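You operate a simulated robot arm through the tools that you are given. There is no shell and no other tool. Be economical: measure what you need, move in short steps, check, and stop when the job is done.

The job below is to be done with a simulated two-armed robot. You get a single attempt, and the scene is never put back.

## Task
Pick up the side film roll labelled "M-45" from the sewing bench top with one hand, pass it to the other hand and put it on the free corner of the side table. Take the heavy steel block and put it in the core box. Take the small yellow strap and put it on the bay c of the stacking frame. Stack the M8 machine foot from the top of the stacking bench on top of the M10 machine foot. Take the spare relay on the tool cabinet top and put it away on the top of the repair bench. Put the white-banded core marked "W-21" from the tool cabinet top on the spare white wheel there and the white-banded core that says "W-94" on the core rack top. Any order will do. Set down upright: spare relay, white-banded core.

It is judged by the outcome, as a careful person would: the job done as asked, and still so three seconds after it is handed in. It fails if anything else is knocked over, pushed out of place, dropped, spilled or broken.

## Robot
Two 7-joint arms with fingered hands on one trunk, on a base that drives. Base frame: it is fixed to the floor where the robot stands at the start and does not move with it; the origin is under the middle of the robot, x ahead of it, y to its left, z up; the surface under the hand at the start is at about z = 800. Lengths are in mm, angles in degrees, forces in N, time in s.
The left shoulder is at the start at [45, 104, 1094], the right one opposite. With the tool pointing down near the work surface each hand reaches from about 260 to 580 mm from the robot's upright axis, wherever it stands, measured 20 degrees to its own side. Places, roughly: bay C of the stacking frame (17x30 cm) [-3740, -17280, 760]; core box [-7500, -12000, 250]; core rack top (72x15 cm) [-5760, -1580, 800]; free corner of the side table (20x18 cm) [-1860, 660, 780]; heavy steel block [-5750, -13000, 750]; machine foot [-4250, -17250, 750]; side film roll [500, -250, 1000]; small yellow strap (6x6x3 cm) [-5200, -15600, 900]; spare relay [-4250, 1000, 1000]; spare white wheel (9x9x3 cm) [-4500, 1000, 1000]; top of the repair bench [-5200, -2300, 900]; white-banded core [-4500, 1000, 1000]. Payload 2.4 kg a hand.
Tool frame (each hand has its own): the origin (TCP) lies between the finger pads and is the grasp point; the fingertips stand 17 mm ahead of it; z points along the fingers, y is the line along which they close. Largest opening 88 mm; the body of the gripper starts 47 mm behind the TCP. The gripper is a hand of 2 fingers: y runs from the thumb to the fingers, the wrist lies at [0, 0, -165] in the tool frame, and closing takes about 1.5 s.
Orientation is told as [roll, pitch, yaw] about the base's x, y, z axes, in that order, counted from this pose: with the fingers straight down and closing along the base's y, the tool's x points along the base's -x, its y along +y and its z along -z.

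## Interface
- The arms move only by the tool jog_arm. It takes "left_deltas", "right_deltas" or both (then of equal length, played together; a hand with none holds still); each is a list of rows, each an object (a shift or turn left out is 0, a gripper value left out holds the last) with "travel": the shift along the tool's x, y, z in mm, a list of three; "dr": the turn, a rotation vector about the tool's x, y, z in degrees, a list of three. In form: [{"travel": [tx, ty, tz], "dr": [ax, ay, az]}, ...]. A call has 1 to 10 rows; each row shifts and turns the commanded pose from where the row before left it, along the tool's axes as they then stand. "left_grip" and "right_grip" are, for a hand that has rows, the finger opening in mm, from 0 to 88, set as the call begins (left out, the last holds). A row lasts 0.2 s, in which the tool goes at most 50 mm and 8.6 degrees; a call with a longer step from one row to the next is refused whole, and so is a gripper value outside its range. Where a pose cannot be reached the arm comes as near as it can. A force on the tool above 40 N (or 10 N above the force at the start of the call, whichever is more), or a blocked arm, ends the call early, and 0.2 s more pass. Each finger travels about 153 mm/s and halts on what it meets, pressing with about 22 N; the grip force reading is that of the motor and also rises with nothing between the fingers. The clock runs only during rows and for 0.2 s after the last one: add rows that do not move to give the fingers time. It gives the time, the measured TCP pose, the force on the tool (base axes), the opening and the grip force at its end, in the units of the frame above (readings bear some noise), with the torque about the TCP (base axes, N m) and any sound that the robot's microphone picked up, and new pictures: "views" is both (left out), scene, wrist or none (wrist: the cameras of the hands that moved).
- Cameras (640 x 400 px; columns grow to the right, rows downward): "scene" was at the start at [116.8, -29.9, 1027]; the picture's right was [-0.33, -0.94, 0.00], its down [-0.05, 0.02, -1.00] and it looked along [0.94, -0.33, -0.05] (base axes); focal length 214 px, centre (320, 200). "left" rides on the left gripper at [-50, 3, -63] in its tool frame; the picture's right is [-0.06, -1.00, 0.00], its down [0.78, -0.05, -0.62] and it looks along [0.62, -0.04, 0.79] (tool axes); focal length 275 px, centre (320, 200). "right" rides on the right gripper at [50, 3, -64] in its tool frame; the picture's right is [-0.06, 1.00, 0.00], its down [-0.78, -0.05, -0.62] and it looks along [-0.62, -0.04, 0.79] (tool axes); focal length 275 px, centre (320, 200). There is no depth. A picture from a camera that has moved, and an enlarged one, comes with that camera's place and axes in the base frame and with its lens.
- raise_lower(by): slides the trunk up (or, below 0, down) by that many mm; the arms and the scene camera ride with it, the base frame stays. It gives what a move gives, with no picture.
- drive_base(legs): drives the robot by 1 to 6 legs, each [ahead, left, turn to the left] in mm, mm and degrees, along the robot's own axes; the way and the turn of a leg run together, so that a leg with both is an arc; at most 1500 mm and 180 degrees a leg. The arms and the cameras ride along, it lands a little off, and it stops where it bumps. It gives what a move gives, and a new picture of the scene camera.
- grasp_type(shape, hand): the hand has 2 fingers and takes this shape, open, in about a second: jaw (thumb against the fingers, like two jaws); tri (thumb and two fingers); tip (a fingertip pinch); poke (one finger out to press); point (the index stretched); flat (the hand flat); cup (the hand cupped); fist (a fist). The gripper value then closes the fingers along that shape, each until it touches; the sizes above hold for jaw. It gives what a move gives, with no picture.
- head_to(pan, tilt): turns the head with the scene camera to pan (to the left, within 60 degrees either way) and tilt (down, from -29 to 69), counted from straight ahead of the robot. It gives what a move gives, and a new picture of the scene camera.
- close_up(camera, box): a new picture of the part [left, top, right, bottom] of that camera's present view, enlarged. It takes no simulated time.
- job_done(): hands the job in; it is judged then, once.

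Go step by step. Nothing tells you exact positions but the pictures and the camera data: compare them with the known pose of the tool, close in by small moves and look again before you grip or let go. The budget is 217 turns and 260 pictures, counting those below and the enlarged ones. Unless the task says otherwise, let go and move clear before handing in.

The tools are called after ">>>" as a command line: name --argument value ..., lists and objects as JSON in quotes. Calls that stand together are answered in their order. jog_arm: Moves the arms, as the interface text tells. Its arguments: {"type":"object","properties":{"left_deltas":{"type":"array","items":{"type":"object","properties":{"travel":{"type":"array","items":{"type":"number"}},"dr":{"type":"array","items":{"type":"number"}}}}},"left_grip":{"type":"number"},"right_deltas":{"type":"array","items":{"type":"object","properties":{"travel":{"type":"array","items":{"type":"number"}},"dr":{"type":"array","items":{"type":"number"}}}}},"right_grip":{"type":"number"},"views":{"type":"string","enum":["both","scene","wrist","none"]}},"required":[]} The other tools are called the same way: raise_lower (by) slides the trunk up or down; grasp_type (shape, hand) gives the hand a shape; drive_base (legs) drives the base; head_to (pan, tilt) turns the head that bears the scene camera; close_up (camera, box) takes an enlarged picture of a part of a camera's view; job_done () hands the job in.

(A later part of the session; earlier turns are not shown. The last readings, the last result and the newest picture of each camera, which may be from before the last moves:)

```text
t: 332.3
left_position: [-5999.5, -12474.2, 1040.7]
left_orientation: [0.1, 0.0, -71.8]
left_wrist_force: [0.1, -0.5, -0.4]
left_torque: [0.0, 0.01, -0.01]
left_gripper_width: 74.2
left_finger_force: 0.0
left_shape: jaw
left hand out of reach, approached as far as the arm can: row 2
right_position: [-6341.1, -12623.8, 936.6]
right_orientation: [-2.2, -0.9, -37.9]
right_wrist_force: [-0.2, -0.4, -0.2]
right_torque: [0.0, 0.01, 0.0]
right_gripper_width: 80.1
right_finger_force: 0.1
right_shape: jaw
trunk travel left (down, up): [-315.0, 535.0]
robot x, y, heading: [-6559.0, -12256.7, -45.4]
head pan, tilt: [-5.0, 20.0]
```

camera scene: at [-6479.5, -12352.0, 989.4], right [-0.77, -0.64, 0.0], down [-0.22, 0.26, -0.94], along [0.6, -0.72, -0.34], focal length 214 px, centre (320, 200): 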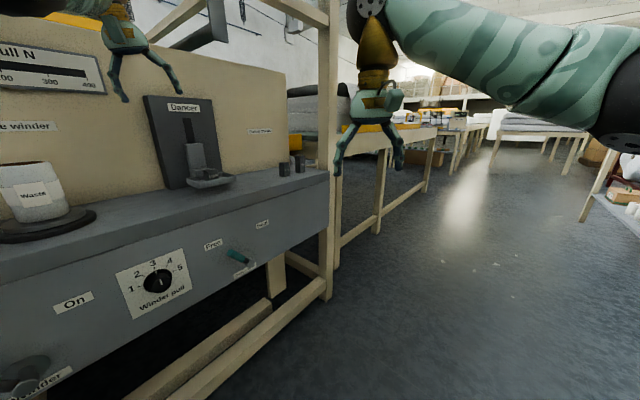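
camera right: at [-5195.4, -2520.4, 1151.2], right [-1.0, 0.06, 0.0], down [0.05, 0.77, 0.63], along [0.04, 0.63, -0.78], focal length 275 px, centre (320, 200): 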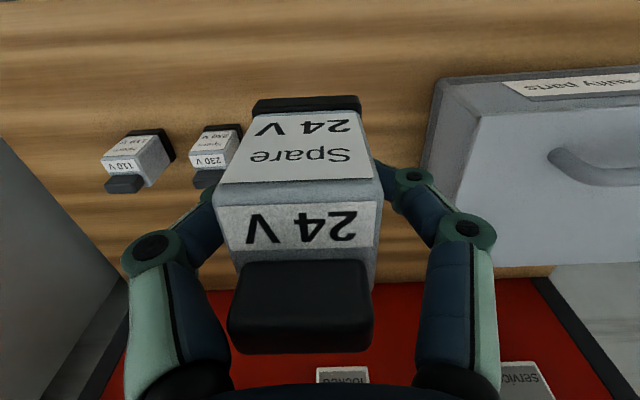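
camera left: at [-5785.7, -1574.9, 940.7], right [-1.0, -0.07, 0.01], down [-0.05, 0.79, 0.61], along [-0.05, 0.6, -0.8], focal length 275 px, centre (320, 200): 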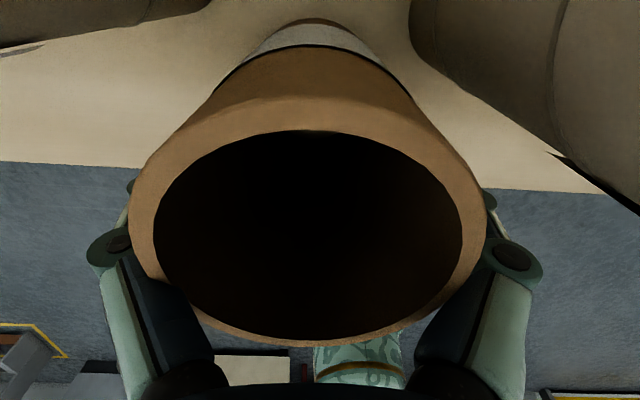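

From several views the heavy block stands at about [-5762, -13055] on a top at z≈768, with the post at [-5870, -13130]. I'll swing the left hand in front of the robot and lower it before driving up.

>>> jog_arm --left_deltas '[{"travel": [-17, -43.5, 0]}, {"travel": [-17, -43.5, 0]}, {"travel": [-17, -43.5, 0]}, {"travel": [-17, -43.5, 0]}, {"dr": [0, 0, 8.4], "travel": [0, 0, 35]}, {"dr": [0, 0, 8.4], "travel": [0, 0, 35]}, {"travel": [0, 0, 35]}]' --views "none"

```text
t: 333.9
left_position: [-6141.6, -12597.2, 931.3]
left_orientation: [-0.1, 0.0, -88.6]
left_wrist_force: [-0.1, 0.0, -0.4]
left_torque: [0.01, 0.0, 0.0]
left_gripper_width: 74.0
left_finger_force: 0.0
left_shape: jaw
left hand out of reach, approached as far as the arm can: row 5
right_position: [-6340.9, -12623.7, 938.2]
right_orientation: [-2.2, -0.9, -37.9]
right_wrist_force: [-0.4, 0.6, -0.2]
right_torque: [0.02, -0.01, 0.0]
right_gripper_width: 79.9
right_finger_force: 0.1
right_shape: jaw
trunk travel left (down, up): [-315.0, 535.0]
robot x, y, heading: [-6563.1, -12259.6, -45.3]
head pan, tilt: [-5.0, 20.0]
```

>>> jog_arm --right_deltas '[{"travel": [37, 0, 0]}, {"travel": [37, 0, 0]}, {"travel": [37, 0, 0]}]' --views "none"

>>> drive_base --legs '[[500, -51, 0]]'

>>> close_up --camera "left" --box '[0, 0, 640, 400]'

```text
t: 334.7
left_position: [-6141.3, -12595.6, 934.0]
left_orientation: [0.0, 0.1, -88.4]
left_wrist_force: [-0.6, 0.8, 0.6]
left_torque: [-0.03, 0.0, -0.02]
left_gripper_width: 74.0
left_finger_force: 0.1
left_shape: jaw
right_position: [-6426.4, -12552.5, 936.0]
right_orientation: [-2.3, -0.9, -38.0]
right_wrist_force: [-0.3, 0.5, -0.9]
right_torque: [-0.01, 0.01, 0.01]
right_gripper_width: 79.7
right_finger_force: 0.1
right_shape: jaw
trunk travel left (down, up): [-315.0, 535.0]
robot x, y, heading: [-6559.7, -12258.5, -45.5]
head pan, tilt: [-5.0, 20.0]
```

```text
t: 337.6
left_position: [-5820.1, -12975.4, 933.0]
left_orientation: [-0.1, 0.0, -87.5]
left_wrist_force: [-0.6, 0.5, 0.0]
left_torque: [0.02, -0.01, 0.01]
left_gripper_width: 74.0
left_finger_force: 0.0
left_shape: jaw
right_position: [-6106.3, -12936.8, 935.7]
right_orientation: [-2.2, -0.9, -36.9]
right_wrist_force: [-0.2, 0.9, -0.7]
right_torque: [-0.03, 0.03, -0.01]
right_gripper_width: 80.1
right_finger_force: 0.1
right_shape: jaw
trunk travel left (down, up): [-315.0, 535.0]
robot x, y, heading: [-6246.1, -12639.9, -44.2]
head pan, tilt: [-5.0, 20.0]
camera scene: at [-6162.9, -12736.8, 989.4], right [-0.76, -0.65, 0.0], down [-0.22, 0.26, -0.94], along [0.61, -0.71, -0.34], focal length 214 px, centre (320, 200)
```

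scene: 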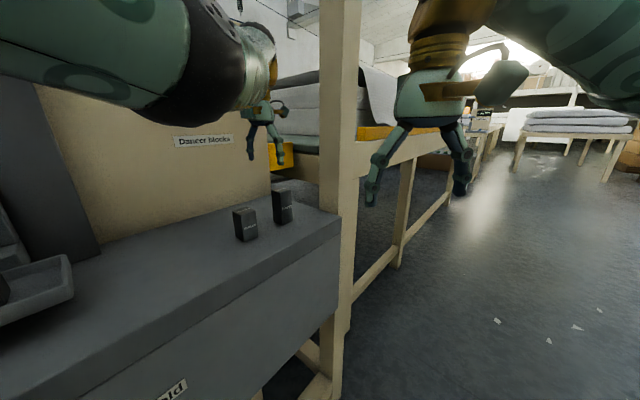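

```text
1.00 times, centred on (320, 200) of left (not enlarged: the box is as wide or as high as the picture)
camera zoom: at [-5814.7, -13025.9, 996.3], right [-0.99, -0.11, 0.0], down [-0.08, 0.78, 0.62], along [-0.07, 0.62, -0.79], focal length 275 px, centre (320, 200)
```

zoom: 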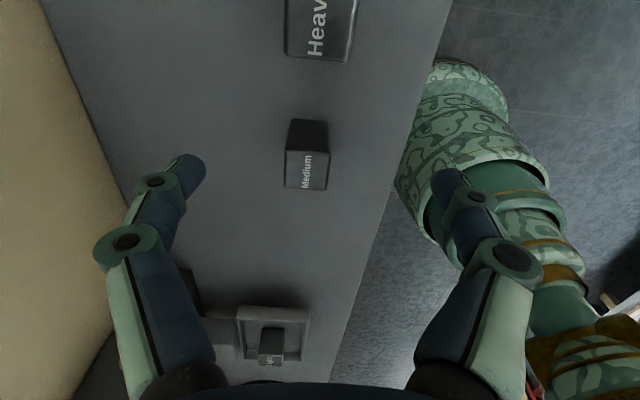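

The labels confirm "Heavy" is the far block, at about [-5812, -13010]. I'll move the left hand above it and partly down.

>>> jog_arm --left_deltas '[{"travel": [-18, 3, 0]}, {"travel": [-17, 3, 0]}, {"travel": [0, 0, 25]}, {}]' --views "both"

```text
t: 338.6
left_position: [-5815.4, -12997.5, 909.2]
left_orientation: [-0.1, -0.1, -87.5]
left_wrist_force: [0.3, 0.5, -0.5]
left_torque: [-0.03, -0.01, -0.01]
left_gripper_width: 74.0
left_finger_force: 0.0
left_shape: jaw
left hand out of reach, approached as far as the arm can: row 2
right_position: [-6106.5, -12936.7, 935.5]
right_orientation: [-2.1, -0.9, -36.9]
right_wrist_force: [-0.2, 0.8, 0.1]
right_torque: [0.01, 0.0, 0.01]
right_gripper_width: 80.2
right_finger_force: 0.1
right_shape: jaw
trunk travel left (down, up): [-315.0, 535.0]
robot x, y, heading: [-6244.0, -12643.7, -44.1]
head pan, tilt: [-5.0, 20.0]
camera scene: at [-6162.8, -12736.8, 989.4], right [-0.76, -0.65, 0.0], down [-0.22, 0.26, -0.94], along [0.61, -0.71, -0.34], focal length 214 px, centre (320, 200)
camera left: at [-5810.2, -13047.6, 971.9], right [-0.99, -0.11, 0.0], down [-0.08, 0.78, 0.62], along [-0.07, 0.62, -0.79], focal length 275 px, centre (320, 200)
```

scene: 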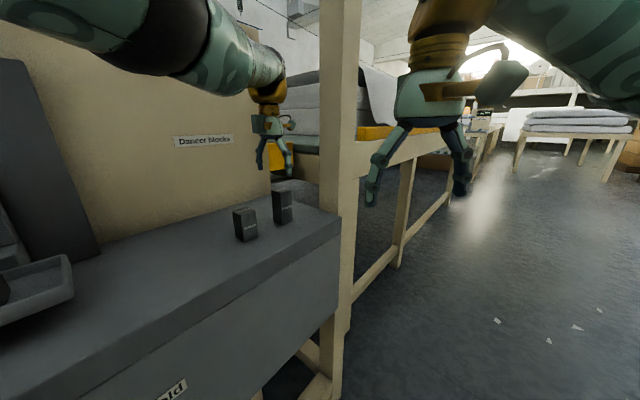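
left: 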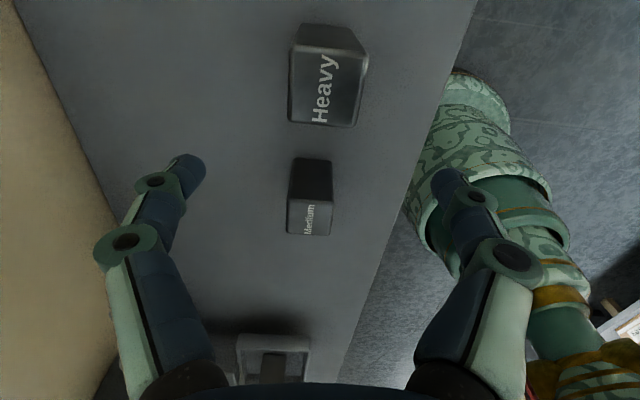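

The heavy block's centre is at about [-5818, -13008]. The arm is at its limit, so I'll nudge the base, then descend part-way.

>>> drive_base --legs '[[12, -10, 0]]'

>>> jog_arm --left_deltas '[{"travel": [0, 0, 25]}, {"travel": [0, 0, 22]}]' --views "wrist"

```text
t: 339.4
left_position: [-5814.5, -13014.1, 910.8]
left_orientation: [-0.1, 0.0, -87.5]
left_wrist_force: [0.2, 0.9, 1.0]
left_torque: [-0.01, -0.03, -0.05]
left_gripper_width: 74.1
left_finger_force: 0.1
left_shape: jaw
right_position: [-6104.9, -12952.6, 936.4]
right_orientation: [-2.2, -0.9, -36.9]
right_wrist_force: [0.8, -0.4, -0.9]
right_torque: [0.01, 0.04, -0.01]
right_gripper_width: 79.9
right_finger_force: 0.1
right_shape: jaw
trunk travel left (down, up): [-315.0, 535.0]
robot x, y, heading: [-6243.6, -12658.5, -44.6]
head pan, tilt: [-5.0, 20.0]
camera scene: at [-6161.1, -12752.7, 989.4], right [-0.76, -0.65, 0.0], down [-0.22, 0.26, -0.94], along [0.61, -0.71, -0.34], focal length 214 px, centre (320, 200)
```

scene: 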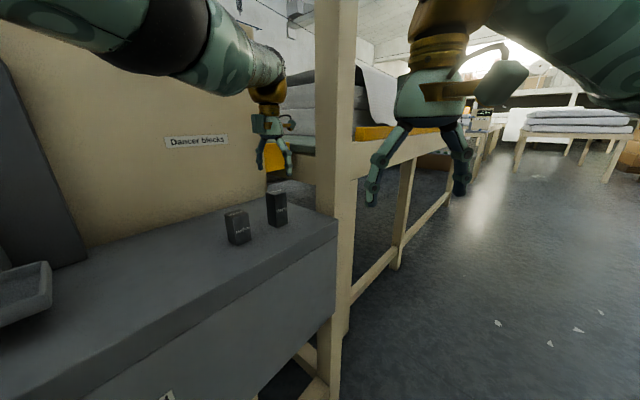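

```text
t: 340.0
left_position: [-5814.5, -13009.8, 863.7]
left_orientation: [-0.1, 0.0, -87.5]
left_wrist_force: [-0.2, -0.7, -0.5]
left_torque: [0.01, 0.02, -0.01]
left_gripper_width: 74.0
left_finger_force: 0.0
left_shape: jaw
right_position: [-6105.9, -12951.8, 935.8]
right_orientation: [-2.2, -0.9, -36.9]
right_wrist_force: [-0.1, 0.2, 0.7]
right_torque: [0.0, 0.0, 0.0]
right_gripper_width: 79.8
right_finger_force: 0.0
right_shape: jaw
trunk travel left (down, up): [-315.0, 535.0]
robot x, y, heading: [-6243.1, -12664.1, -44.0]
head pan, tilt: [-5.0, 20.0]
camera left: at [-5808.3, -13061.2, 926.4], right [-0.99, -0.11, 0.0], down [-0.08, 0.78, 0.62], along [-0.07, 0.61, -0.79], focal length 275 px, centre (320, 200)
```

left: 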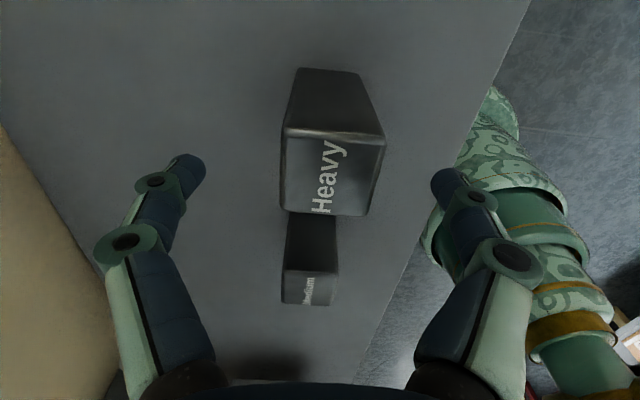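

Well aligned. I'll shift 3 mm, descend 50 mm and grip.

>>> jog_arm --left_deltas '[{"travel": [0, -3.5, 25]}, {"travel": [0, 0, 25]}]' --views "none"

>>> jog_arm --left_deltas '[{}, {}, {}, {}, {}, {}]' --left_grip 0 --views "wrist"

```text
t: 340.6
left_position: [-5820.2, -13006.3, 824.3]
left_orientation: [-0.1, 0.0, -87.5]
left_wrist_force: [-0.5, -0.1, 1.7]
left_torque: [0.01, -0.01, 0.01]
left_gripper_width: 74.3
left_finger_force: 0.0
left_shape: jaw
left hand out of reach, approached as far as the arm can: row 2
right_position: [-6104.8, -12952.4, 936.5]
right_orientation: [-2.2, -0.9, -36.9]
right_wrist_force: [0.6, 0.0, -0.4]
right_torque: [-0.01, 0.0, -0.02]
right_gripper_width: 80.3
right_finger_force: 0.1
right_shape: jaw
trunk travel left (down, up): [-315.0, 535.0]
robot x, y, heading: [-6245.5, -12660.2, -44.2]
head pan, tilt: [-5.0, 20.0]
```

```text
t: 342.0
left_position: [-5822.2, -13006.9, 825.7]
left_orientation: [-0.2, -0.1, -87.5]
left_wrist_force: [-1.9, 0.2, -0.2]
left_torque: [0.02, 0.02, 0.0]
left_gripper_width: 25.3
left_finger_force: 21.9
left_shape: jaw
right_position: [-6105.1, -12951.8, 936.6]
right_orientation: [-2.2, -0.8, -36.9]
right_wrist_force: [0.0, 0.4, -0.2]
right_torque: [0.02, 0.01, -0.03]
right_gripper_width: 79.7
right_finger_force: 0.1
right_shape: jaw
trunk travel left (down, up): [-315.0, 535.0]
robot x, y, heading: [-6243.1, -12660.1, -44.5]
head pan, tilt: [-5.0, 20.0]
camera left: at [-5815.5, -13057.5, 887.5], right [-0.99, -0.11, 0.0], down [-0.08, 0.78, 0.62], along [-0.07, 0.62, -0.79], focal length 275 px, centre (320, 200)
```

left: 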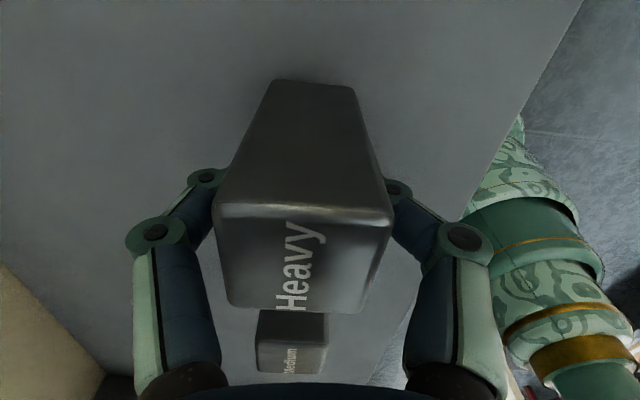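

Gripped. I'll lift it and check.

>>> jog_arm --left_deltas '[{"travel": [0, 0, -10]}, {"travel": [0, 0, -30]}, {"travel": [0, 0, -35]}, {"travel": [0, 0, -35]}]' --views "wrist"

```text
t: 343.0
left_position: [-5823.0, -13008.9, 933.5]
left_orientation: [-0.1, 0.0, -87.5]
left_wrist_force: [0.7, -0.1, -5.7]
left_torque: [0.03, 0.01, -0.02]
left_gripper_width: 25.2
left_finger_force: 22.4
left_shape: jaw
right_position: [-6104.8, -12952.2, 935.7]
right_orientation: [-2.3, -0.9, -36.8]
right_wrist_force: [0.5, -0.1, -0.4]
right_torque: [-0.01, 0.0, -0.01]
right_gripper_width: 80.1
right_finger_force: 0.1
right_shape: jaw
trunk travel left (down, up): [-315.0, 535.0]
robot x, y, heading: [-6244.5, -12661.6, -44.2]
head pan, tilt: [-5.0, 20.0]
camera left: at [-5817.1, -13058.6, 996.2], right [-0.99, -0.11, 0.0], down [-0.08, 0.78, 0.62], along [-0.07, 0.62, -0.79], focal length 275 px, centre (320, 200)
```

left: 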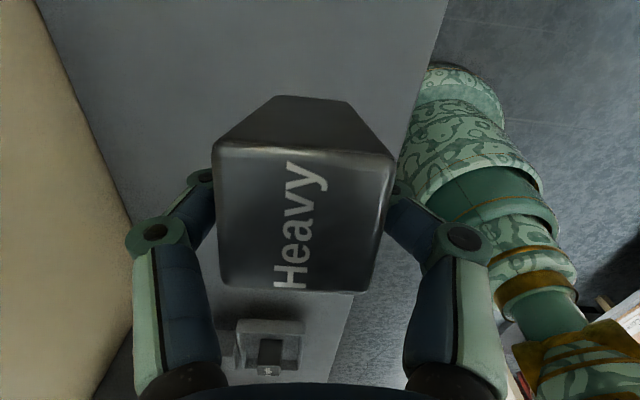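

The block is held firmly. I'll back away into the aisle and turn to face the splice table.

>>> drive_base --legs '[[-595, 275, 0], [0, 0, -136]]'

>>> head_to --pan -5 --tilt 35

```text
t: 352.1
left_position: [-7027.6, -12128.2, 933.5]
left_orientation: [0.0, 0.0, 139.9]
left_wrist_force: [0.1, 0.4, -6.4]
left_torque: [0.03, -0.05, 0.0]
left_gripper_width: 24.7
left_finger_force: 22.0
left_shape: jaw
right_position: [-6794.9, -11957.9, 935.5]
right_orientation: [-2.2, -0.9, -169.7]
right_wrist_force: [-0.1, -0.6, 1.7]
right_torque: [0.0, 0.0, -0.03]
right_gripper_width: 79.9
right_finger_force: 0.1
right_shape: jaw
trunk travel left (down, up): [-315.0, 535.0]
robot x, y, heading: [-6484.4, -12056.3, -177.2]
head pan, tilt: [-5.0, 20.0]
camera scene: at [-6613.1, -12054.0, 989.3], right [0.04, 1.0, 0.0], down [0.34, -0.01, -0.94], along [-0.94, 0.03, -0.34], focal length 214 px, centre (320, 200)
```

scene: 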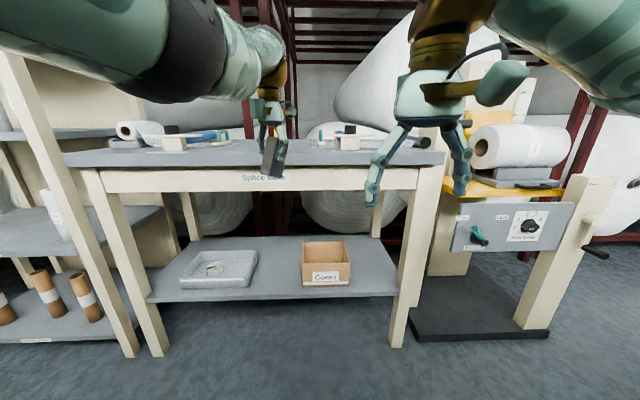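

```text
t: 352.9
left_position: [-7026.9, -12128.8, 933.3]
left_orientation: [-0.1, 0.0, 139.8]
left_wrist_force: [0.0, -0.3, -5.7]
left_torque: [0.0, -0.05, 0.01]
left_gripper_width: 24.8
left_finger_force: 22.2
left_shape: jaw
right_position: [-6794.9, -11959.5, 935.5]
right_orientation: [-2.2, -0.9, -169.8]
right_wrist_force: [-0.3, 0.7, 0.3]
right_torque: [-0.02, 0.01, 0.02]
right_gripper_width: 79.8
right_finger_force: 0.1
right_shape: jaw
trunk travel left (down, up): [-315.0, 535.0]
robot x, y, heading: [-6481.4, -12056.9, -176.8]
head pan, tilt: [-5.0, 35.0]
camera scene: at [-6608.0, -12054.2, 965.6], right [0.04, 1.0, 0.0], down [0.57, -0.02, -0.82], along [-0.82, 0.03, -0.57], focal length 214 px, centre (320, 200)
```

scene: 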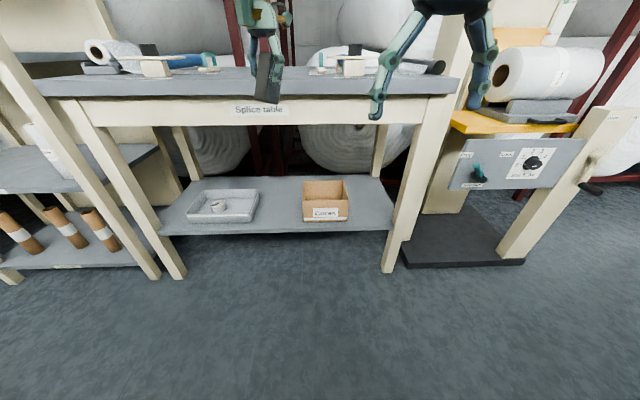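

The "Cores" carton sits on the lower shelf, about x -7410…-7600, y≈-12000, with its rim at about z 390 under an apron at about z 785. I'll tilt the left hand 40° forward to reach in under the table.

>>> jog_arm --left_deltas '[{"dr": [0, 0, -8.4]}, {"dr": [0, 0, -8.4]}, {"dr": [0, 0, -8.4]}, {"dr": [0, 0, -8.4]}, {"dr": [0, 0, -8.4]}, {"dr": [0, -8, 0]}, {"dr": [0, -8, 0]}, {"dr": [0, -8, 0]}, {"dr": [0, -8, 0]}, {"dr": [0, -8, 0]}]' --views "none"

>>> raise_lower --by -315

```text
t: 355.1
left_position: [-7026.6, -12128.5, 933.0]
left_orientation: [-0.2, -40.0, -178.1]
left_wrist_force: [1.1, 0.1, -5.3]
left_torque: [0.03, -0.07, -0.04]
left_gripper_width: 24.9
left_finger_force: 22.0
left_shape: jaw
right_position: [-6794.8, -11957.2, 936.3]
right_orientation: [-2.3, -0.9, -169.7]
right_wrist_force: [-0.1, 0.2, -0.4]
right_torque: [-0.01, -0.02, 0.02]
right_gripper_width: 80.0
right_finger_force: 0.0
right_shape: jaw
trunk travel left (down, up): [-315.0, 535.0]
robot x, y, heading: [-6484.7, -12058.0, -177.0]
head pan, tilt: [-5.0, 35.0]
```

```text
t: 358.2
left_position: [-7027.0, -12128.1, 618.6]
left_orientation: [-0.2, -39.9, -178.2]
left_wrist_force: [0.5, -0.1, -5.6]
left_torque: [0.06, -0.05, 0.01]
left_gripper_width: 25.1
left_finger_force: 22.1
left_shape: jaw
right_position: [-6802.5, -11958.4, 604.5]
right_orientation: [-1.6, 3.7, -169.9]
right_wrist_force: [-0.1, 0.9, 0.1]
right_torque: [0.0, 0.04, -0.01]
right_gripper_width: 79.9
right_finger_force: 0.1
right_shape: jaw
trunk travel left (down, up): [0.0, 850.0]
robot x, y, heading: [-6487.4, -12058.8, -176.9]
head pan, tilt: [-5.0, 35.0]
```

Now I'll lower the hand to z≈470, and drive part of the way to look under the table.

>>> jog_arm --left_deltas '[{"travel": [23.8, 0, 28.3]}, {"travel": [23.8, 0, 28.3]}, {"travel": [23.8, 0, 28.3]}, {"travel": [23.8, 0, 28.3]}]' --views "none"

>>> drive_base --legs '[[250, -145, -3]]'

>>> head_to --pan 0 --tilt 20

```text
t: 359.2
left_position: [-7030.9, -12130.7, 470.6]
left_orientation: [0.1, -40.2, -178.2]
left_wrist_force: [0.3, -0.1, -6.3]
left_torque: [0.06, -0.1, 0.01]
left_gripper_width: 25.1
left_finger_force: 21.7
left_shape: jaw
right_position: [-6803.5, -11958.6, 603.6]
right_orientation: [-1.5, 3.5, -169.7]
right_wrist_force: [0.6, 0.1, 0.4]
right_torque: [-0.01, 0.01, 0.02]
right_gripper_width: 80.2
right_finger_force: 0.0
right_shape: jaw
trunk travel left (down, up): [0.0, 850.0]
robot x, y, heading: [-6485.1, -12053.5, -176.9]
head pan, tilt: [-5.0, 35.0]
```

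```text
t: 361.2
left_position: [-7290.2, -11965.4, 470.2]
left_orientation: [0.2, -39.9, 178.8]
left_wrist_force: [0.3, -0.6, -6.4]
left_torque: [0.03, -0.09, 0.0]
left_gripper_width: 24.9
left_finger_force: 21.6
left_shape: jaw
right_position: [-7053.0, -11807.3, 604.0]
right_orientation: [-1.6, 3.6, -172.5]
right_wrist_force: [0.4, 0.5, -0.3]
right_torque: [0.0, 0.02, -0.02]
right_gripper_width: 80.0
right_finger_force: 0.0
right_shape: jaw
trunk travel left (down, up): [0.0, 850.0]
robot x, y, heading: [-6742.8, -11920.8, -180.2]
head pan, tilt: [-5.0, 35.0]
camera scene: at [-6879.3, -11911.8, 656.6], right [0.09, 1.0, 0.0], down [0.57, -0.05, -0.82], along [-0.82, 0.07, -0.57], focal length 214 px, centre (320, 200)
```

scene: 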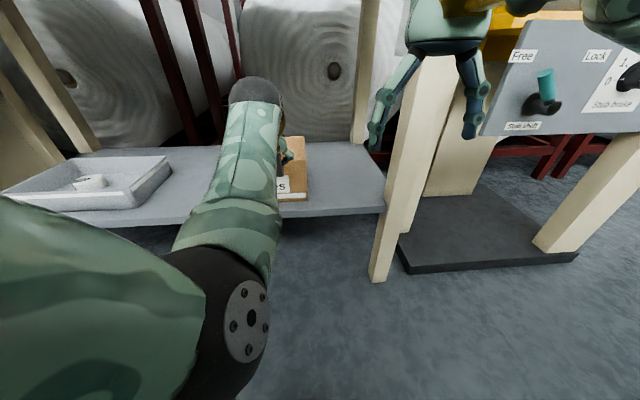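

```text
t: 362.0
left_position: [-7288.6, -11967.3, 470.1]
left_orientation: [0.2, -39.9, 178.9]
left_wrist_force: [0.6, -0.7, -6.3]
left_torque: [0.03, -0.06, -0.01]
left_gripper_width: 24.6
left_finger_force: 22.2
left_shape: jaw
right_position: [-7052.6, -11807.4, 602.8]
right_orientation: [-1.6, 3.6, -172.5]
right_wrist_force: [-0.4, 0.2, -0.4]
right_torque: [-0.02, 0.0, 0.0]
right_gripper_width: 79.5
right_finger_force: 0.1
right_shape: jaw
trunk travel left (down, up): [0.0, 850.0]
robot x, y, heading: [-6743.0, -11919.9, -180.1]
head pan, tilt: [0.0, 20.0]
camera scene: at [-6884.7, -11919.5, 680.4], right [0.0, 1.0, 0.0], down [0.34, 0.0, -0.94], along [-0.94, 0.0, -0.34], focal length 214 px, centre (320, 200)
```

scene: 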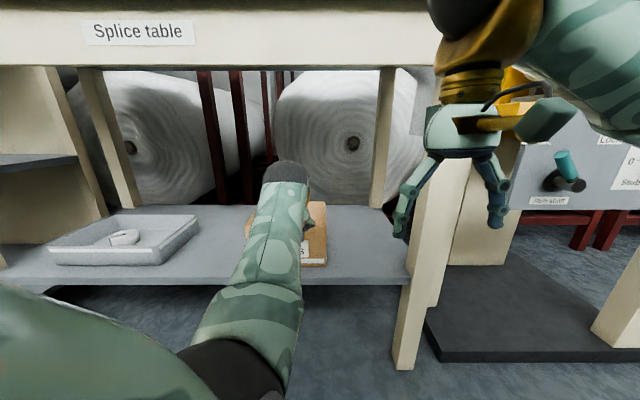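

I'll advance 150 mm and shift left 33 mm, and check with the left wrist camera.

>>> drive_base --legs '[[150, 33, 0]]'

>>> close_up --camera "left" --box '[0, 0, 640, 400]'

```text
t: 363.3
left_position: [-7438.0, -12001.0, 470.2]
left_orientation: [0.3, -40.0, 179.0]
left_wrist_force: [-0.1, 0.3, -5.8]
left_torque: [0.02, -0.09, -0.01]
left_gripper_width: 24.8
left_finger_force: 21.9
left_shape: jaw
right_position: [-7202.1, -11840.2, 604.5]
right_orientation: [-1.6, 3.6, -172.4]
right_wrist_force: [-1.2, 0.6, 0.1]
right_torque: [0.02, 0.0, -0.04]
right_gripper_width: 80.0
right_finger_force: 0.0
right_shape: jaw
trunk travel left (down, up): [0.0, 850.0]
robot x, y, heading: [-6891.4, -11953.0, -179.9]
head pan, tilt: [0.0, 20.0]
camera scene: at [-7033.5, -11952.4, 680.5], right [0.0, 1.0, 0.0], down [0.34, 0.0, -0.94], along [-0.94, 0.0, -0.34], focal length 214 px, centre (320, 200)
```

scene: 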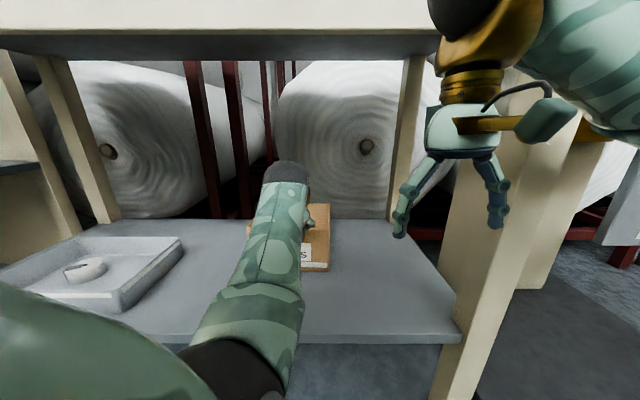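

```text
1.00 times, centred on (320, 200) of left (not enlarged: the box is as wide or as high as the picture)
camera zoom: at [-7434.2, -12004.0, 550.2], right [-0.03, 1.0, 0.04], down [1.0, 0.03, -0.03], along [-0.03, 0.04, -1.0], focal length 275 px, centre (320, 200)
```

zoom: 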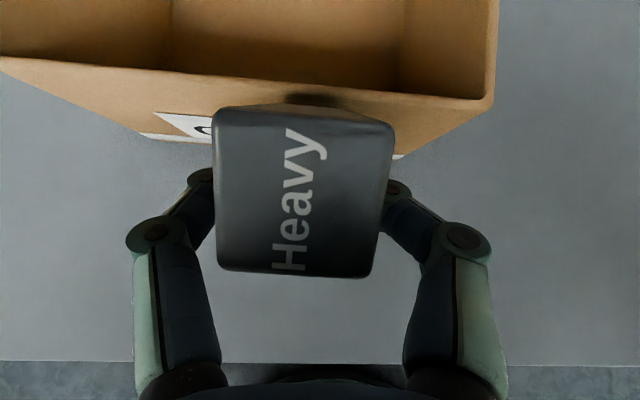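

The down-looking view shows the carton's front rim ahead of the block. I'll advance 85 mm so the camera looks straight into the carton.

>>> drive_base --legs '[[85, 18, 0]]'

>>> close_up --camera "left" --box '[0, 0, 640, 400]'

```text
t: 364.6
left_position: [-7501.7, -11983.6, 474.1]
left_orientation: [0.3, -40.1, 175.3]
left_wrist_force: [0.6, 0.2, -4.4]
left_torque: [0.01, -0.01, 0.03]
left_gripper_width: 24.8
left_finger_force: 21.8
left_shape: jaw
right_position: [-7252.9, -11838.0, 606.4]
right_orientation: [-1.8, 2.9, -175.5]
right_wrist_force: [0.9, -0.4, 0.6]
right_torque: [-0.05, -0.02, -0.01]
right_gripper_width: 80.0
right_finger_force: 0.1
right_shape: jaw
trunk travel left (down, up): [0.0, 850.0]
robot x, y, heading: [-6951.9, -11969.8, 176.4]
head pan, tilt: [0.0, 20.0]
stopped in leg 1: the robot was blocked; the commanded pose is now the measured one
camera scene: at [-7093.1, -11960.7, 681.8], right [0.06, 1.0, 0.0], down [0.34, -0.02, -0.94], along [-0.94, 0.06, -0.34], focal length 214 px, centre (320, 200)
```

scene: 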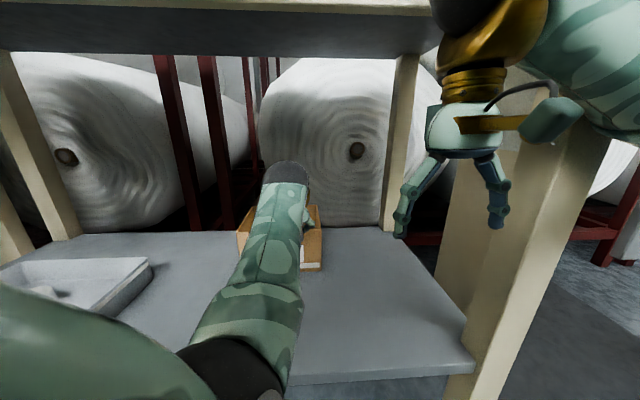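

```text
1.00 times, centred on (320, 200) of left (not enlarged: the box is as wide or as high as the picture)
camera zoom: at [-7498.0, -11986.9, 552.9], right [0.03, 1.0, 0.04], down [1.0, -0.03, -0.03], along [-0.03, 0.04, -1.0], focal length 275 px, centre (320, 200)
```

zoom: 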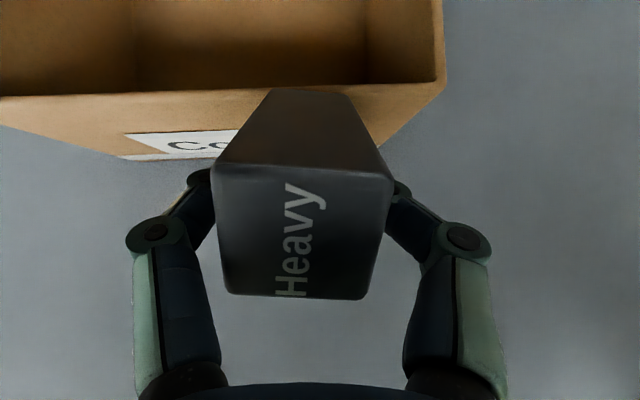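

The drive was stopped, and the view shows the block nudged the carton back about 60 mm because its rim is higher than I judged (about z 420). I'll back off 60 mm, raise the hand and reassess; I can pull the carton forward again later.

>>> drive_base --legs '[[-70, 0, 3.5]]'

>>> jog_arm --left_deltas '[{"travel": [-19.3, 0, -23]}, {"travel": [-19.3, 0, -23]}, {"travel": [-19.3, 0, -23]}]' --views "wrist"

```text
t: 365.6
left_position: [-7436.1, -12017.1, 468.0]
left_orientation: [0.3, -39.7, 178.7]
left_wrist_force: [-0.4, -0.5, -5.5]
left_torque: [0.03, -0.07, 0.0]
left_gripper_width: 24.9
left_finger_force: 21.7
left_shape: jaw
right_position: [-7198.1, -11857.4, 604.1]
right_orientation: [-1.5, 3.6, -171.8]
right_wrist_force: [-0.5, 0.4, 1.6]
right_torque: [0.04, -0.04, -0.02]
right_gripper_width: 79.7
right_finger_force: 0.1
right_shape: jaw
trunk travel left (down, up): [0.0, 850.0]
robot x, y, heading: [-6888.3, -11970.4, -180.2]
head pan, tilt: [0.0, 20.0]
camera scene: at [-7031.8, -11969.2, 680.4], right [0.0, 1.0, 0.0], down [0.34, 0.0, -0.94], along [-0.94, 0.0, -0.34], focal length 214 px, centre (320, 200)
```

scene: 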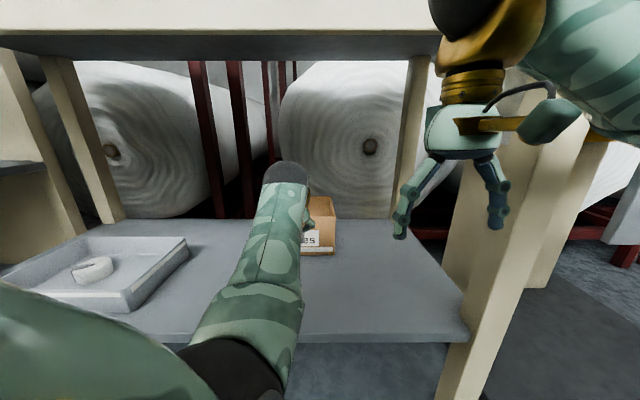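

```text
t: 366.4
left_position: [-7438.9, -12015.8, 558.2]
left_orientation: [0.4, -39.7, 178.7]
left_wrist_force: [-0.3, 0.6, -5.9]
left_torque: [0.02, -0.07, -0.01]
left_gripper_width: 25.0
left_finger_force: 22.0
left_shape: jaw
right_position: [-7198.8, -11856.3, 604.1]
right_orientation: [-1.5, 3.5, -171.9]
right_wrist_force: [0.2, 0.0, 0.6]
right_torque: [0.0, -0.01, 0.03]
right_gripper_width: 80.1
right_finger_force: 0.1
right_shape: jaw
trunk travel left (down, up): [0.0, 850.0]
robot x, y, heading: [-6888.5, -11970.1, -179.9]
head pan, tilt: [0.0, 20.0]
camera left: at [-7435.8, -12019.6, 637.9], right [-0.03, 1.0, 0.03], down [1.0, 0.03, -0.03], along [-0.03, 0.03, -1.0], focal length 275 px, centre (320, 200)
```

left: 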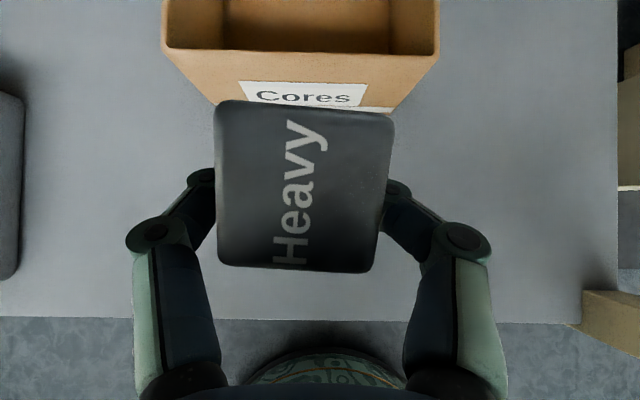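

The carton is at x≈-7555…, rim about z 427, centred near y -12028. Its position was pushed back by about 60 mm. I'll tuck the right arm back so it clears the apron, then extend the left hand so the block enters behind the carton's front wall and can draw it forward again.

>>> jog_arm --right_deltas '[{"travel": [25, -35, 0]}, {"travel": [25, -35, 0]}, {"travel": [25, -35, 0]}, {}]' --left_deltas '[{"travel": [-25, 0, 20]}, {"travel": [-25, 0, 20]}, {"travel": [-10, 0, 8]}, {}]' --views "none"

```text
t: 367.4
left_position: [-7512.1, -12012.7, 560.2]
left_orientation: [0.4, -39.7, 178.8]
left_wrist_force: [0.0, 0.1, -5.8]
left_torque: [0.03, -0.04, -0.05]
left_gripper_width: 25.0
left_finger_force: 21.7
left_shape: jaw
right_position: [-7200.6, -11738.7, 614.5]
right_orientation: [-1.5, 3.6, -171.9]
right_wrist_force: [0.5, 0.0, -0.5]
right_torque: [-0.04, -0.01, -0.01]
right_gripper_width: 80.0
right_finger_force: 0.0
right_shape: jaw
right hand out of reach, approached as far as the arm can: row 1, 2, 3
trunk travel left (down, up): [0.0, 850.0]
robot x, y, heading: [-6888.8, -11970.7, -179.9]
head pan, tilt: [0.0, 20.0]
```

The right arm can't retract at this height, but it should when lowered. I'll lower it beneath apron level and pull it back.

>>> jog_arm --right_deltas '[{"travel": [0, 30, 40]}, {"travel": [0, 30, 40]}, {"travel": [0, 0, 45]}, {"travel": [25, 0, 0]}, {"travel": [30, 0, 0]}, {"travel": [30, 0, 0]}]' --views "scene"

```text
t: 368.8
left_position: [-7513.2, -12013.2, 560.6]
left_orientation: [0.4, -39.8, 178.7]
left_wrist_force: [0.6, -0.1, -5.8]
left_torque: [0.06, -0.1, -0.02]
left_gripper_width: 25.0
left_finger_force: 21.9
left_shape: jaw
right_position: [-7156.3, -11776.8, 460.5]
right_orientation: [-1.5, 3.6, -171.9]
right_wrist_force: [0.0, -0.7, -0.8]
right_torque: [-0.01, 0.02, 0.03]
right_gripper_width: 79.7
right_finger_force: 0.0
right_shape: jaw
right hand out of reach, approached as far as the arm can: row 1, 4, 5, 6
trunk travel left (down, up): [0.0, 850.0]
robot x, y, heading: [-6885.9, -11967.6, -179.9]
head pan, tilt: [0.0, 20.0]
camera scene: at [-7031.8, -11969.2, 680.4], right [0.0, 1.0, 0.0], down [0.34, 0.0, -0.94], along [-0.94, 0.0, -0.34], focal length 214 px, centre (320, 200)
```

scene: 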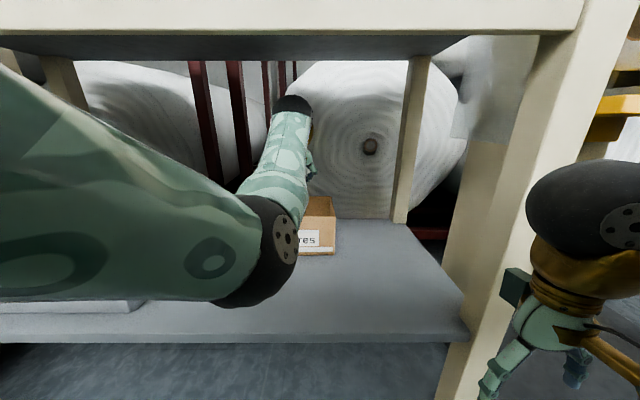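

The right arm is now low and tucked. I'll advance 85 mm with the block well above the rim.

>>> drive_base --legs '[[85, 12, 0]]'

>>> close_up --camera "left" --box '[0, 0, 640, 400]'

```text
t: 369.9
left_position: [-7597.1, -12022.6, 560.0]
left_orientation: [0.4, -39.8, 178.7]
left_wrist_force: [0.2, -0.4, -5.5]
left_torque: [0.02, -0.08, -0.01]
left_gripper_width: 24.9
left_finger_force: 22.1
left_shape: jaw
right_position: [-7241.6, -11788.0, 459.5]
right_orientation: [-1.5, 3.6, -172.0]
right_wrist_force: [0.5, 0.4, 0.1]
right_torque: [0.03, 0.02, 0.01]
right_gripper_width: 79.8
right_finger_force: 0.0
right_shape: jaw
trunk travel left (down, up): [0.0, 850.0]
robot x, y, heading: [-6973.0, -11978.9, -180.0]
head pan, tilt: [0.0, 20.0]
camera scene: at [-7116.7, -11981.0, 680.5], right [0.0, 1.0, 0.0], down [0.34, 0.0, -0.94], along [-0.94, 0.0, -0.34], focal length 214 px, centre (320, 200)
```

scene: 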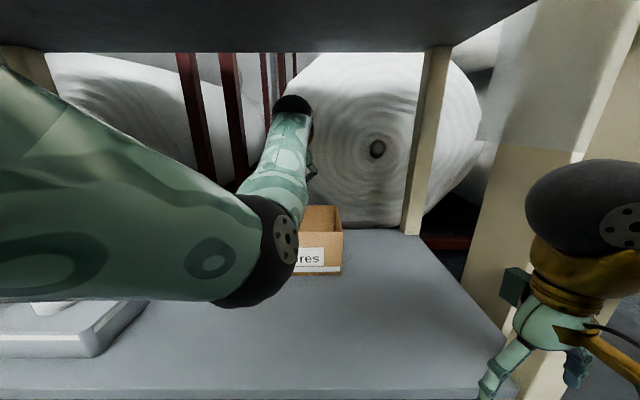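

```text
1.00 times, centred on (320, 200) of left (not enlarged: the box is as wide or as high as the picture)
camera zoom: at [-7594.5, -12028.2, 640.5], right [-0.03, 1.0, 0.03], down [1.0, 0.03, -0.03], along [-0.03, 0.03, -1.0], focal length 275 px, centre (320, 200)
```

zoom: 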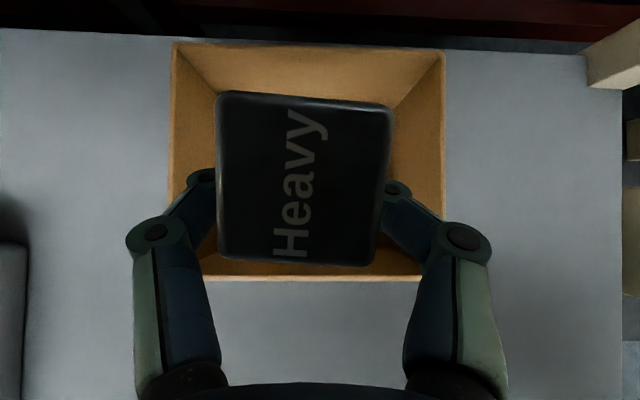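

The carton is empty and fully in view, with its rim at x -7540…-7720 and y -12137…-11923. I'll lower the block just inside behind the front wall, then back up to draw the carton forward to where it stood.

>>> drive_base --legs '[[35, 3, 0]]'

>>> jog_arm --left_deltas '[{"travel": [26.2, 0, 17.2]}, {"travel": [26.2, 0, 17.2]}, {"travel": [26.2, 0, 17.2]}, {"travel": [26.2, 0, 17.2]}]' --views "wrist"

```text
t: 370.7
left_position: [-7632.1, -12028.6, 561.6]
left_orientation: [0.4, -39.7, 178.7]
left_wrist_force: [-0.1, 0.1, -6.0]
left_torque: [0.03, -0.06, 0.0]
left_gripper_width: 25.2
left_finger_force: 21.8
left_shape: jaw
right_position: [-7276.6, -11791.0, 459.7]
right_orientation: [-1.5, 3.6, -172.0]
right_wrist_force: [-0.3, -0.4, -0.4]
right_torque: [-0.04, 0.03, 0.0]
right_gripper_width: 79.8
right_finger_force: 0.0
right_shape: jaw
trunk travel left (down, up): [0.0, 850.0]
robot x, y, heading: [-7006.6, -11980.3, -180.0]
head pan, tilt: [0.0, 20.0]
camera scene: at [-7152.1, -11984.1, 680.5], right [0.0, 1.0, 0.0], down [0.34, 0.0, -0.94], along [-0.94, 0.0, -0.34], focal length 214 px, centre (320, 200)
```

scene: 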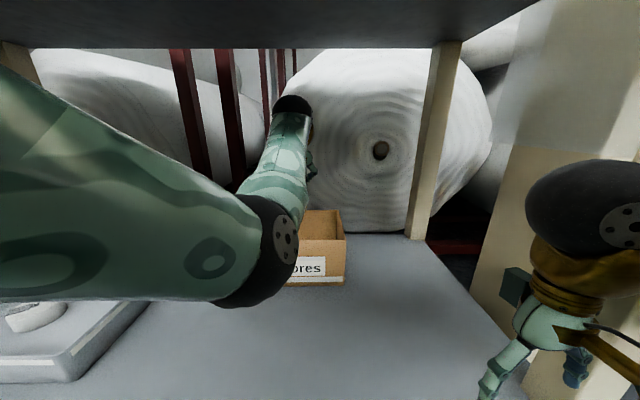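

```text
t: 371.7
left_position: [-7594.2, -12029.0, 440.8]
left_orientation: [0.4, -39.8, 178.7]
left_wrist_force: [-0.1, 0.6, -5.2]
left_torque: [-0.01, -0.07, -0.02]
left_gripper_width: 25.1
left_finger_force: 21.8
left_shape: jaw
right_position: [-7275.6, -11791.8, 459.3]
right_orientation: [-1.4, 3.6, -172.0]
right_wrist_force: [-0.7, 1.0, -0.7]
right_torque: [-0.01, 0.03, -0.02]
right_gripper_width: 80.0
right_finger_force: 0.2
right_shape: jaw
trunk travel left (down, up): [0.0, 850.0]
robot x, y, heading: [-7009.2, -11985.9, -179.8]
head pan, tilt: [0.0, 20.0]
camera left: at [-7590.9, -12033.1, 521.5], right [-0.03, 1.0, 0.03], down [1.0, 0.03, -0.03], along [-0.03, 0.03, -1.0], focal length 275 px, centre (320, 200)
```

left: 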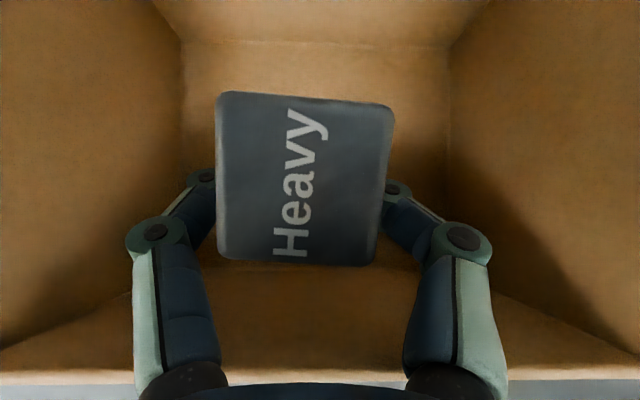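

Inside the carton now, no contact. I'll back up 70 mm to hook the front wall and draw the carton forward.

>>> drive_base --legs '[[-70, 0, 0]]'

>>> close_up --camera "left" --box '[0, 0, 640, 400]'

```text
t: 372.8
left_position: [-7524.6, -12030.8, 441.9]
left_orientation: [0.4, -39.7, 178.6]
left_wrist_force: [-0.2, 0.7, -6.0]
left_torque: [0.03, -0.04, 0.01]
left_gripper_width: 25.1
left_finger_force: 22.1
left_shape: jaw
right_position: [-7207.3, -11792.5, 459.0]
right_orientation: [-1.5, 3.6, -171.9]
right_wrist_force: [0.3, 0.5, 0.7]
right_torque: [-0.03, -0.02, -0.03]
right_gripper_width: 79.7
right_finger_force: 0.1
right_shape: jaw
trunk travel left (down, up): [0.0, 850.0]
robot x, y, heading: [-6938.2, -11983.7, -179.7]
head pan, tilt: [0.0, 20.0]
camera scene: at [-7082.3, -11984.2, 680.4], right [0.0, 1.0, 0.0], down [0.34, 0.0, -0.94], along [-0.94, 0.0, -0.34], focal length 214 px, centre (320, 200)
```

scene: 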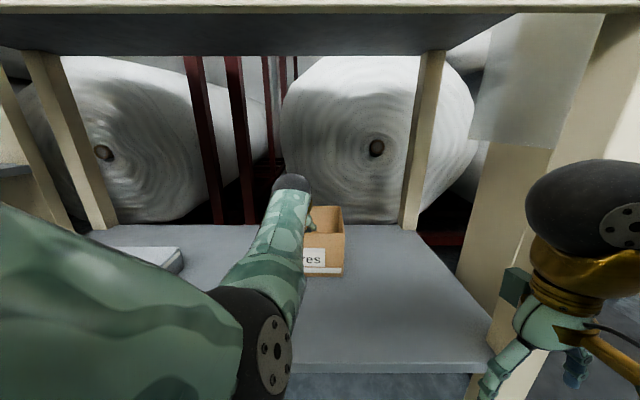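

```text
1.00 times, centred on (320, 200) of left (not enlarged: the box is as wide or as high as the picture)
camera zoom: at [-7521.2, -12033.7, 521.6], right [-0.03, 1.0, 0.03], down [1.0, 0.03, -0.03], along [-0.03, 0.03, -1.0], focal length 275 px, centre (320, 200)
```

zoom: 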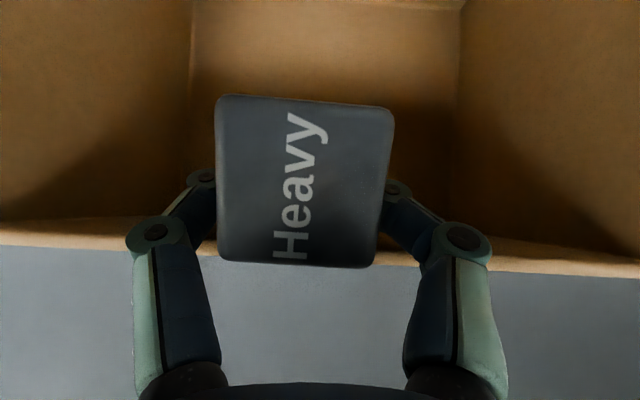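

The carton has come forward; its rim is at about -7505 against roughly -7491 originally. I'll back up another 14 mm.

>>> drive_base --legs '[[-14, 0, 0]]'

>>> drive_base --legs '[[60, 0, 0]]'

>>> close_up --camera "left" --box '[0, 0, 640, 400]'

```text
t: 373.5
left_position: [-7509.1, -12030.1, 441.8]
left_orientation: [0.4, -39.7, 178.7]
left_wrist_force: [-0.9, 0.2, -6.1]
left_torque: [0.04, -0.04, 0.0]
left_gripper_width: 25.1
left_finger_force: 21.7
left_shape: jaw
right_position: [-7193.1, -11791.7, 459.4]
right_orientation: [-1.5, 3.7, -171.9]
right_wrist_force: [-0.6, 0.1, -0.1]
right_torque: [-0.01, -0.02, -0.02]
right_gripper_width: 80.0
right_finger_force: 0.0
right_shape: jaw
trunk travel left (down, up): [0.0, 850.0]
robot x, y, heading: [-6926.0, -11983.6, -179.9]
head pan, tilt: [0.0, 20.0]
camera scene: at [-7068.1, -11984.1, 680.5], right [0.0, 1.0, 0.0], down [0.34, 0.0, -0.94], along [-0.94, 0.0, -0.34], focal length 214 px, centre (320, 200)
```

scene: 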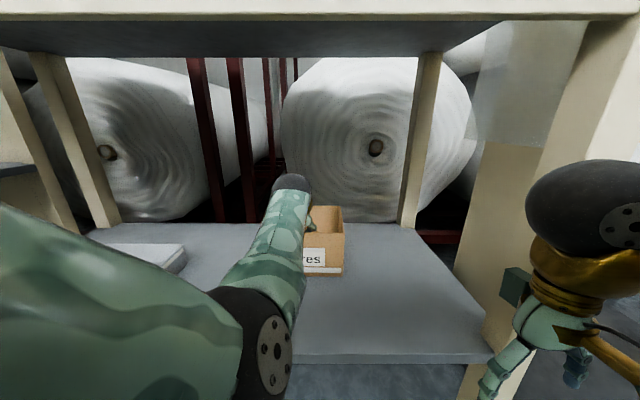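

```text
t: 374.5
left_position: [-7569.9, -12030.0, 440.7]
left_orientation: [0.4, -39.7, 178.7]
left_wrist_force: [0.5, -0.4, -5.6]
left_torque: [0.01, -0.03, 0.0]
left_gripper_width: 25.1
left_finger_force: 22.2
left_shape: jaw
right_position: [-7253.7, -11792.8, 459.7]
right_orientation: [-1.6, 3.6, -171.9]
right_wrist_force: [0.7, -0.1, -0.4]
right_torque: [-0.03, -0.01, -0.03]
right_gripper_width: 80.1
right_finger_force: 0.0
right_shape: jaw
trunk travel left (down, up): [0.0, 850.0]
robot x, y, heading: [-6989.7, -11984.9, -180.0]
head pan, tilt: [0.0, 20.0]
camera scene: at [-7128.1, -11984.2, 680.5], right [0.0, 1.0, 0.0], down [0.34, 0.0, -0.94], along [-0.94, 0.0, -0.34], focal length 214 px, centre (320, 200)
```

scene: 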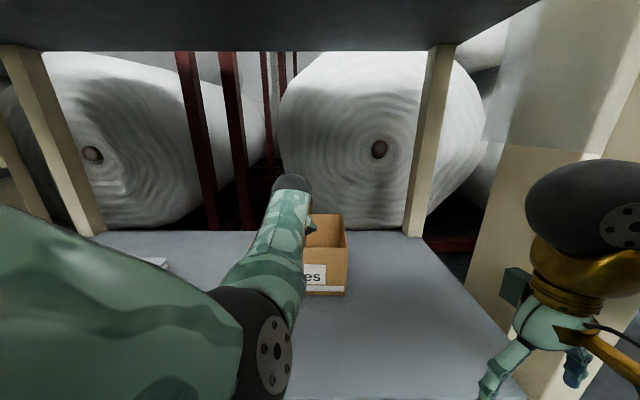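

```text
1.00 times, centred on (320, 200) of left (not enlarged: the box is as wide or as high as the picture)
camera zoom: at [-7567.0, -12033.6, 521.3], right [-0.03, 1.0, 0.03], down [1.0, 0.03, -0.02], along [-0.03, 0.03, -1.0], focal length 275 px, centre (320, 200)
```

zoom: 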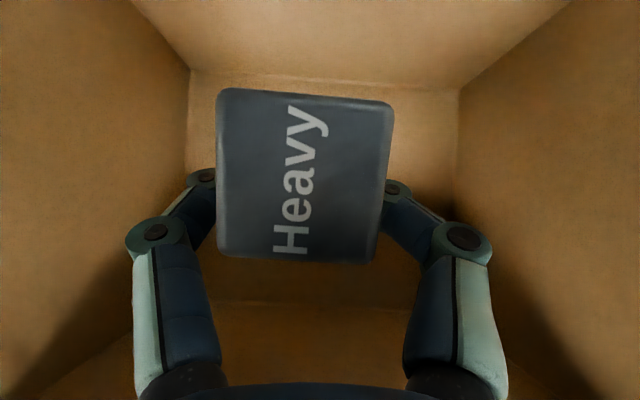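

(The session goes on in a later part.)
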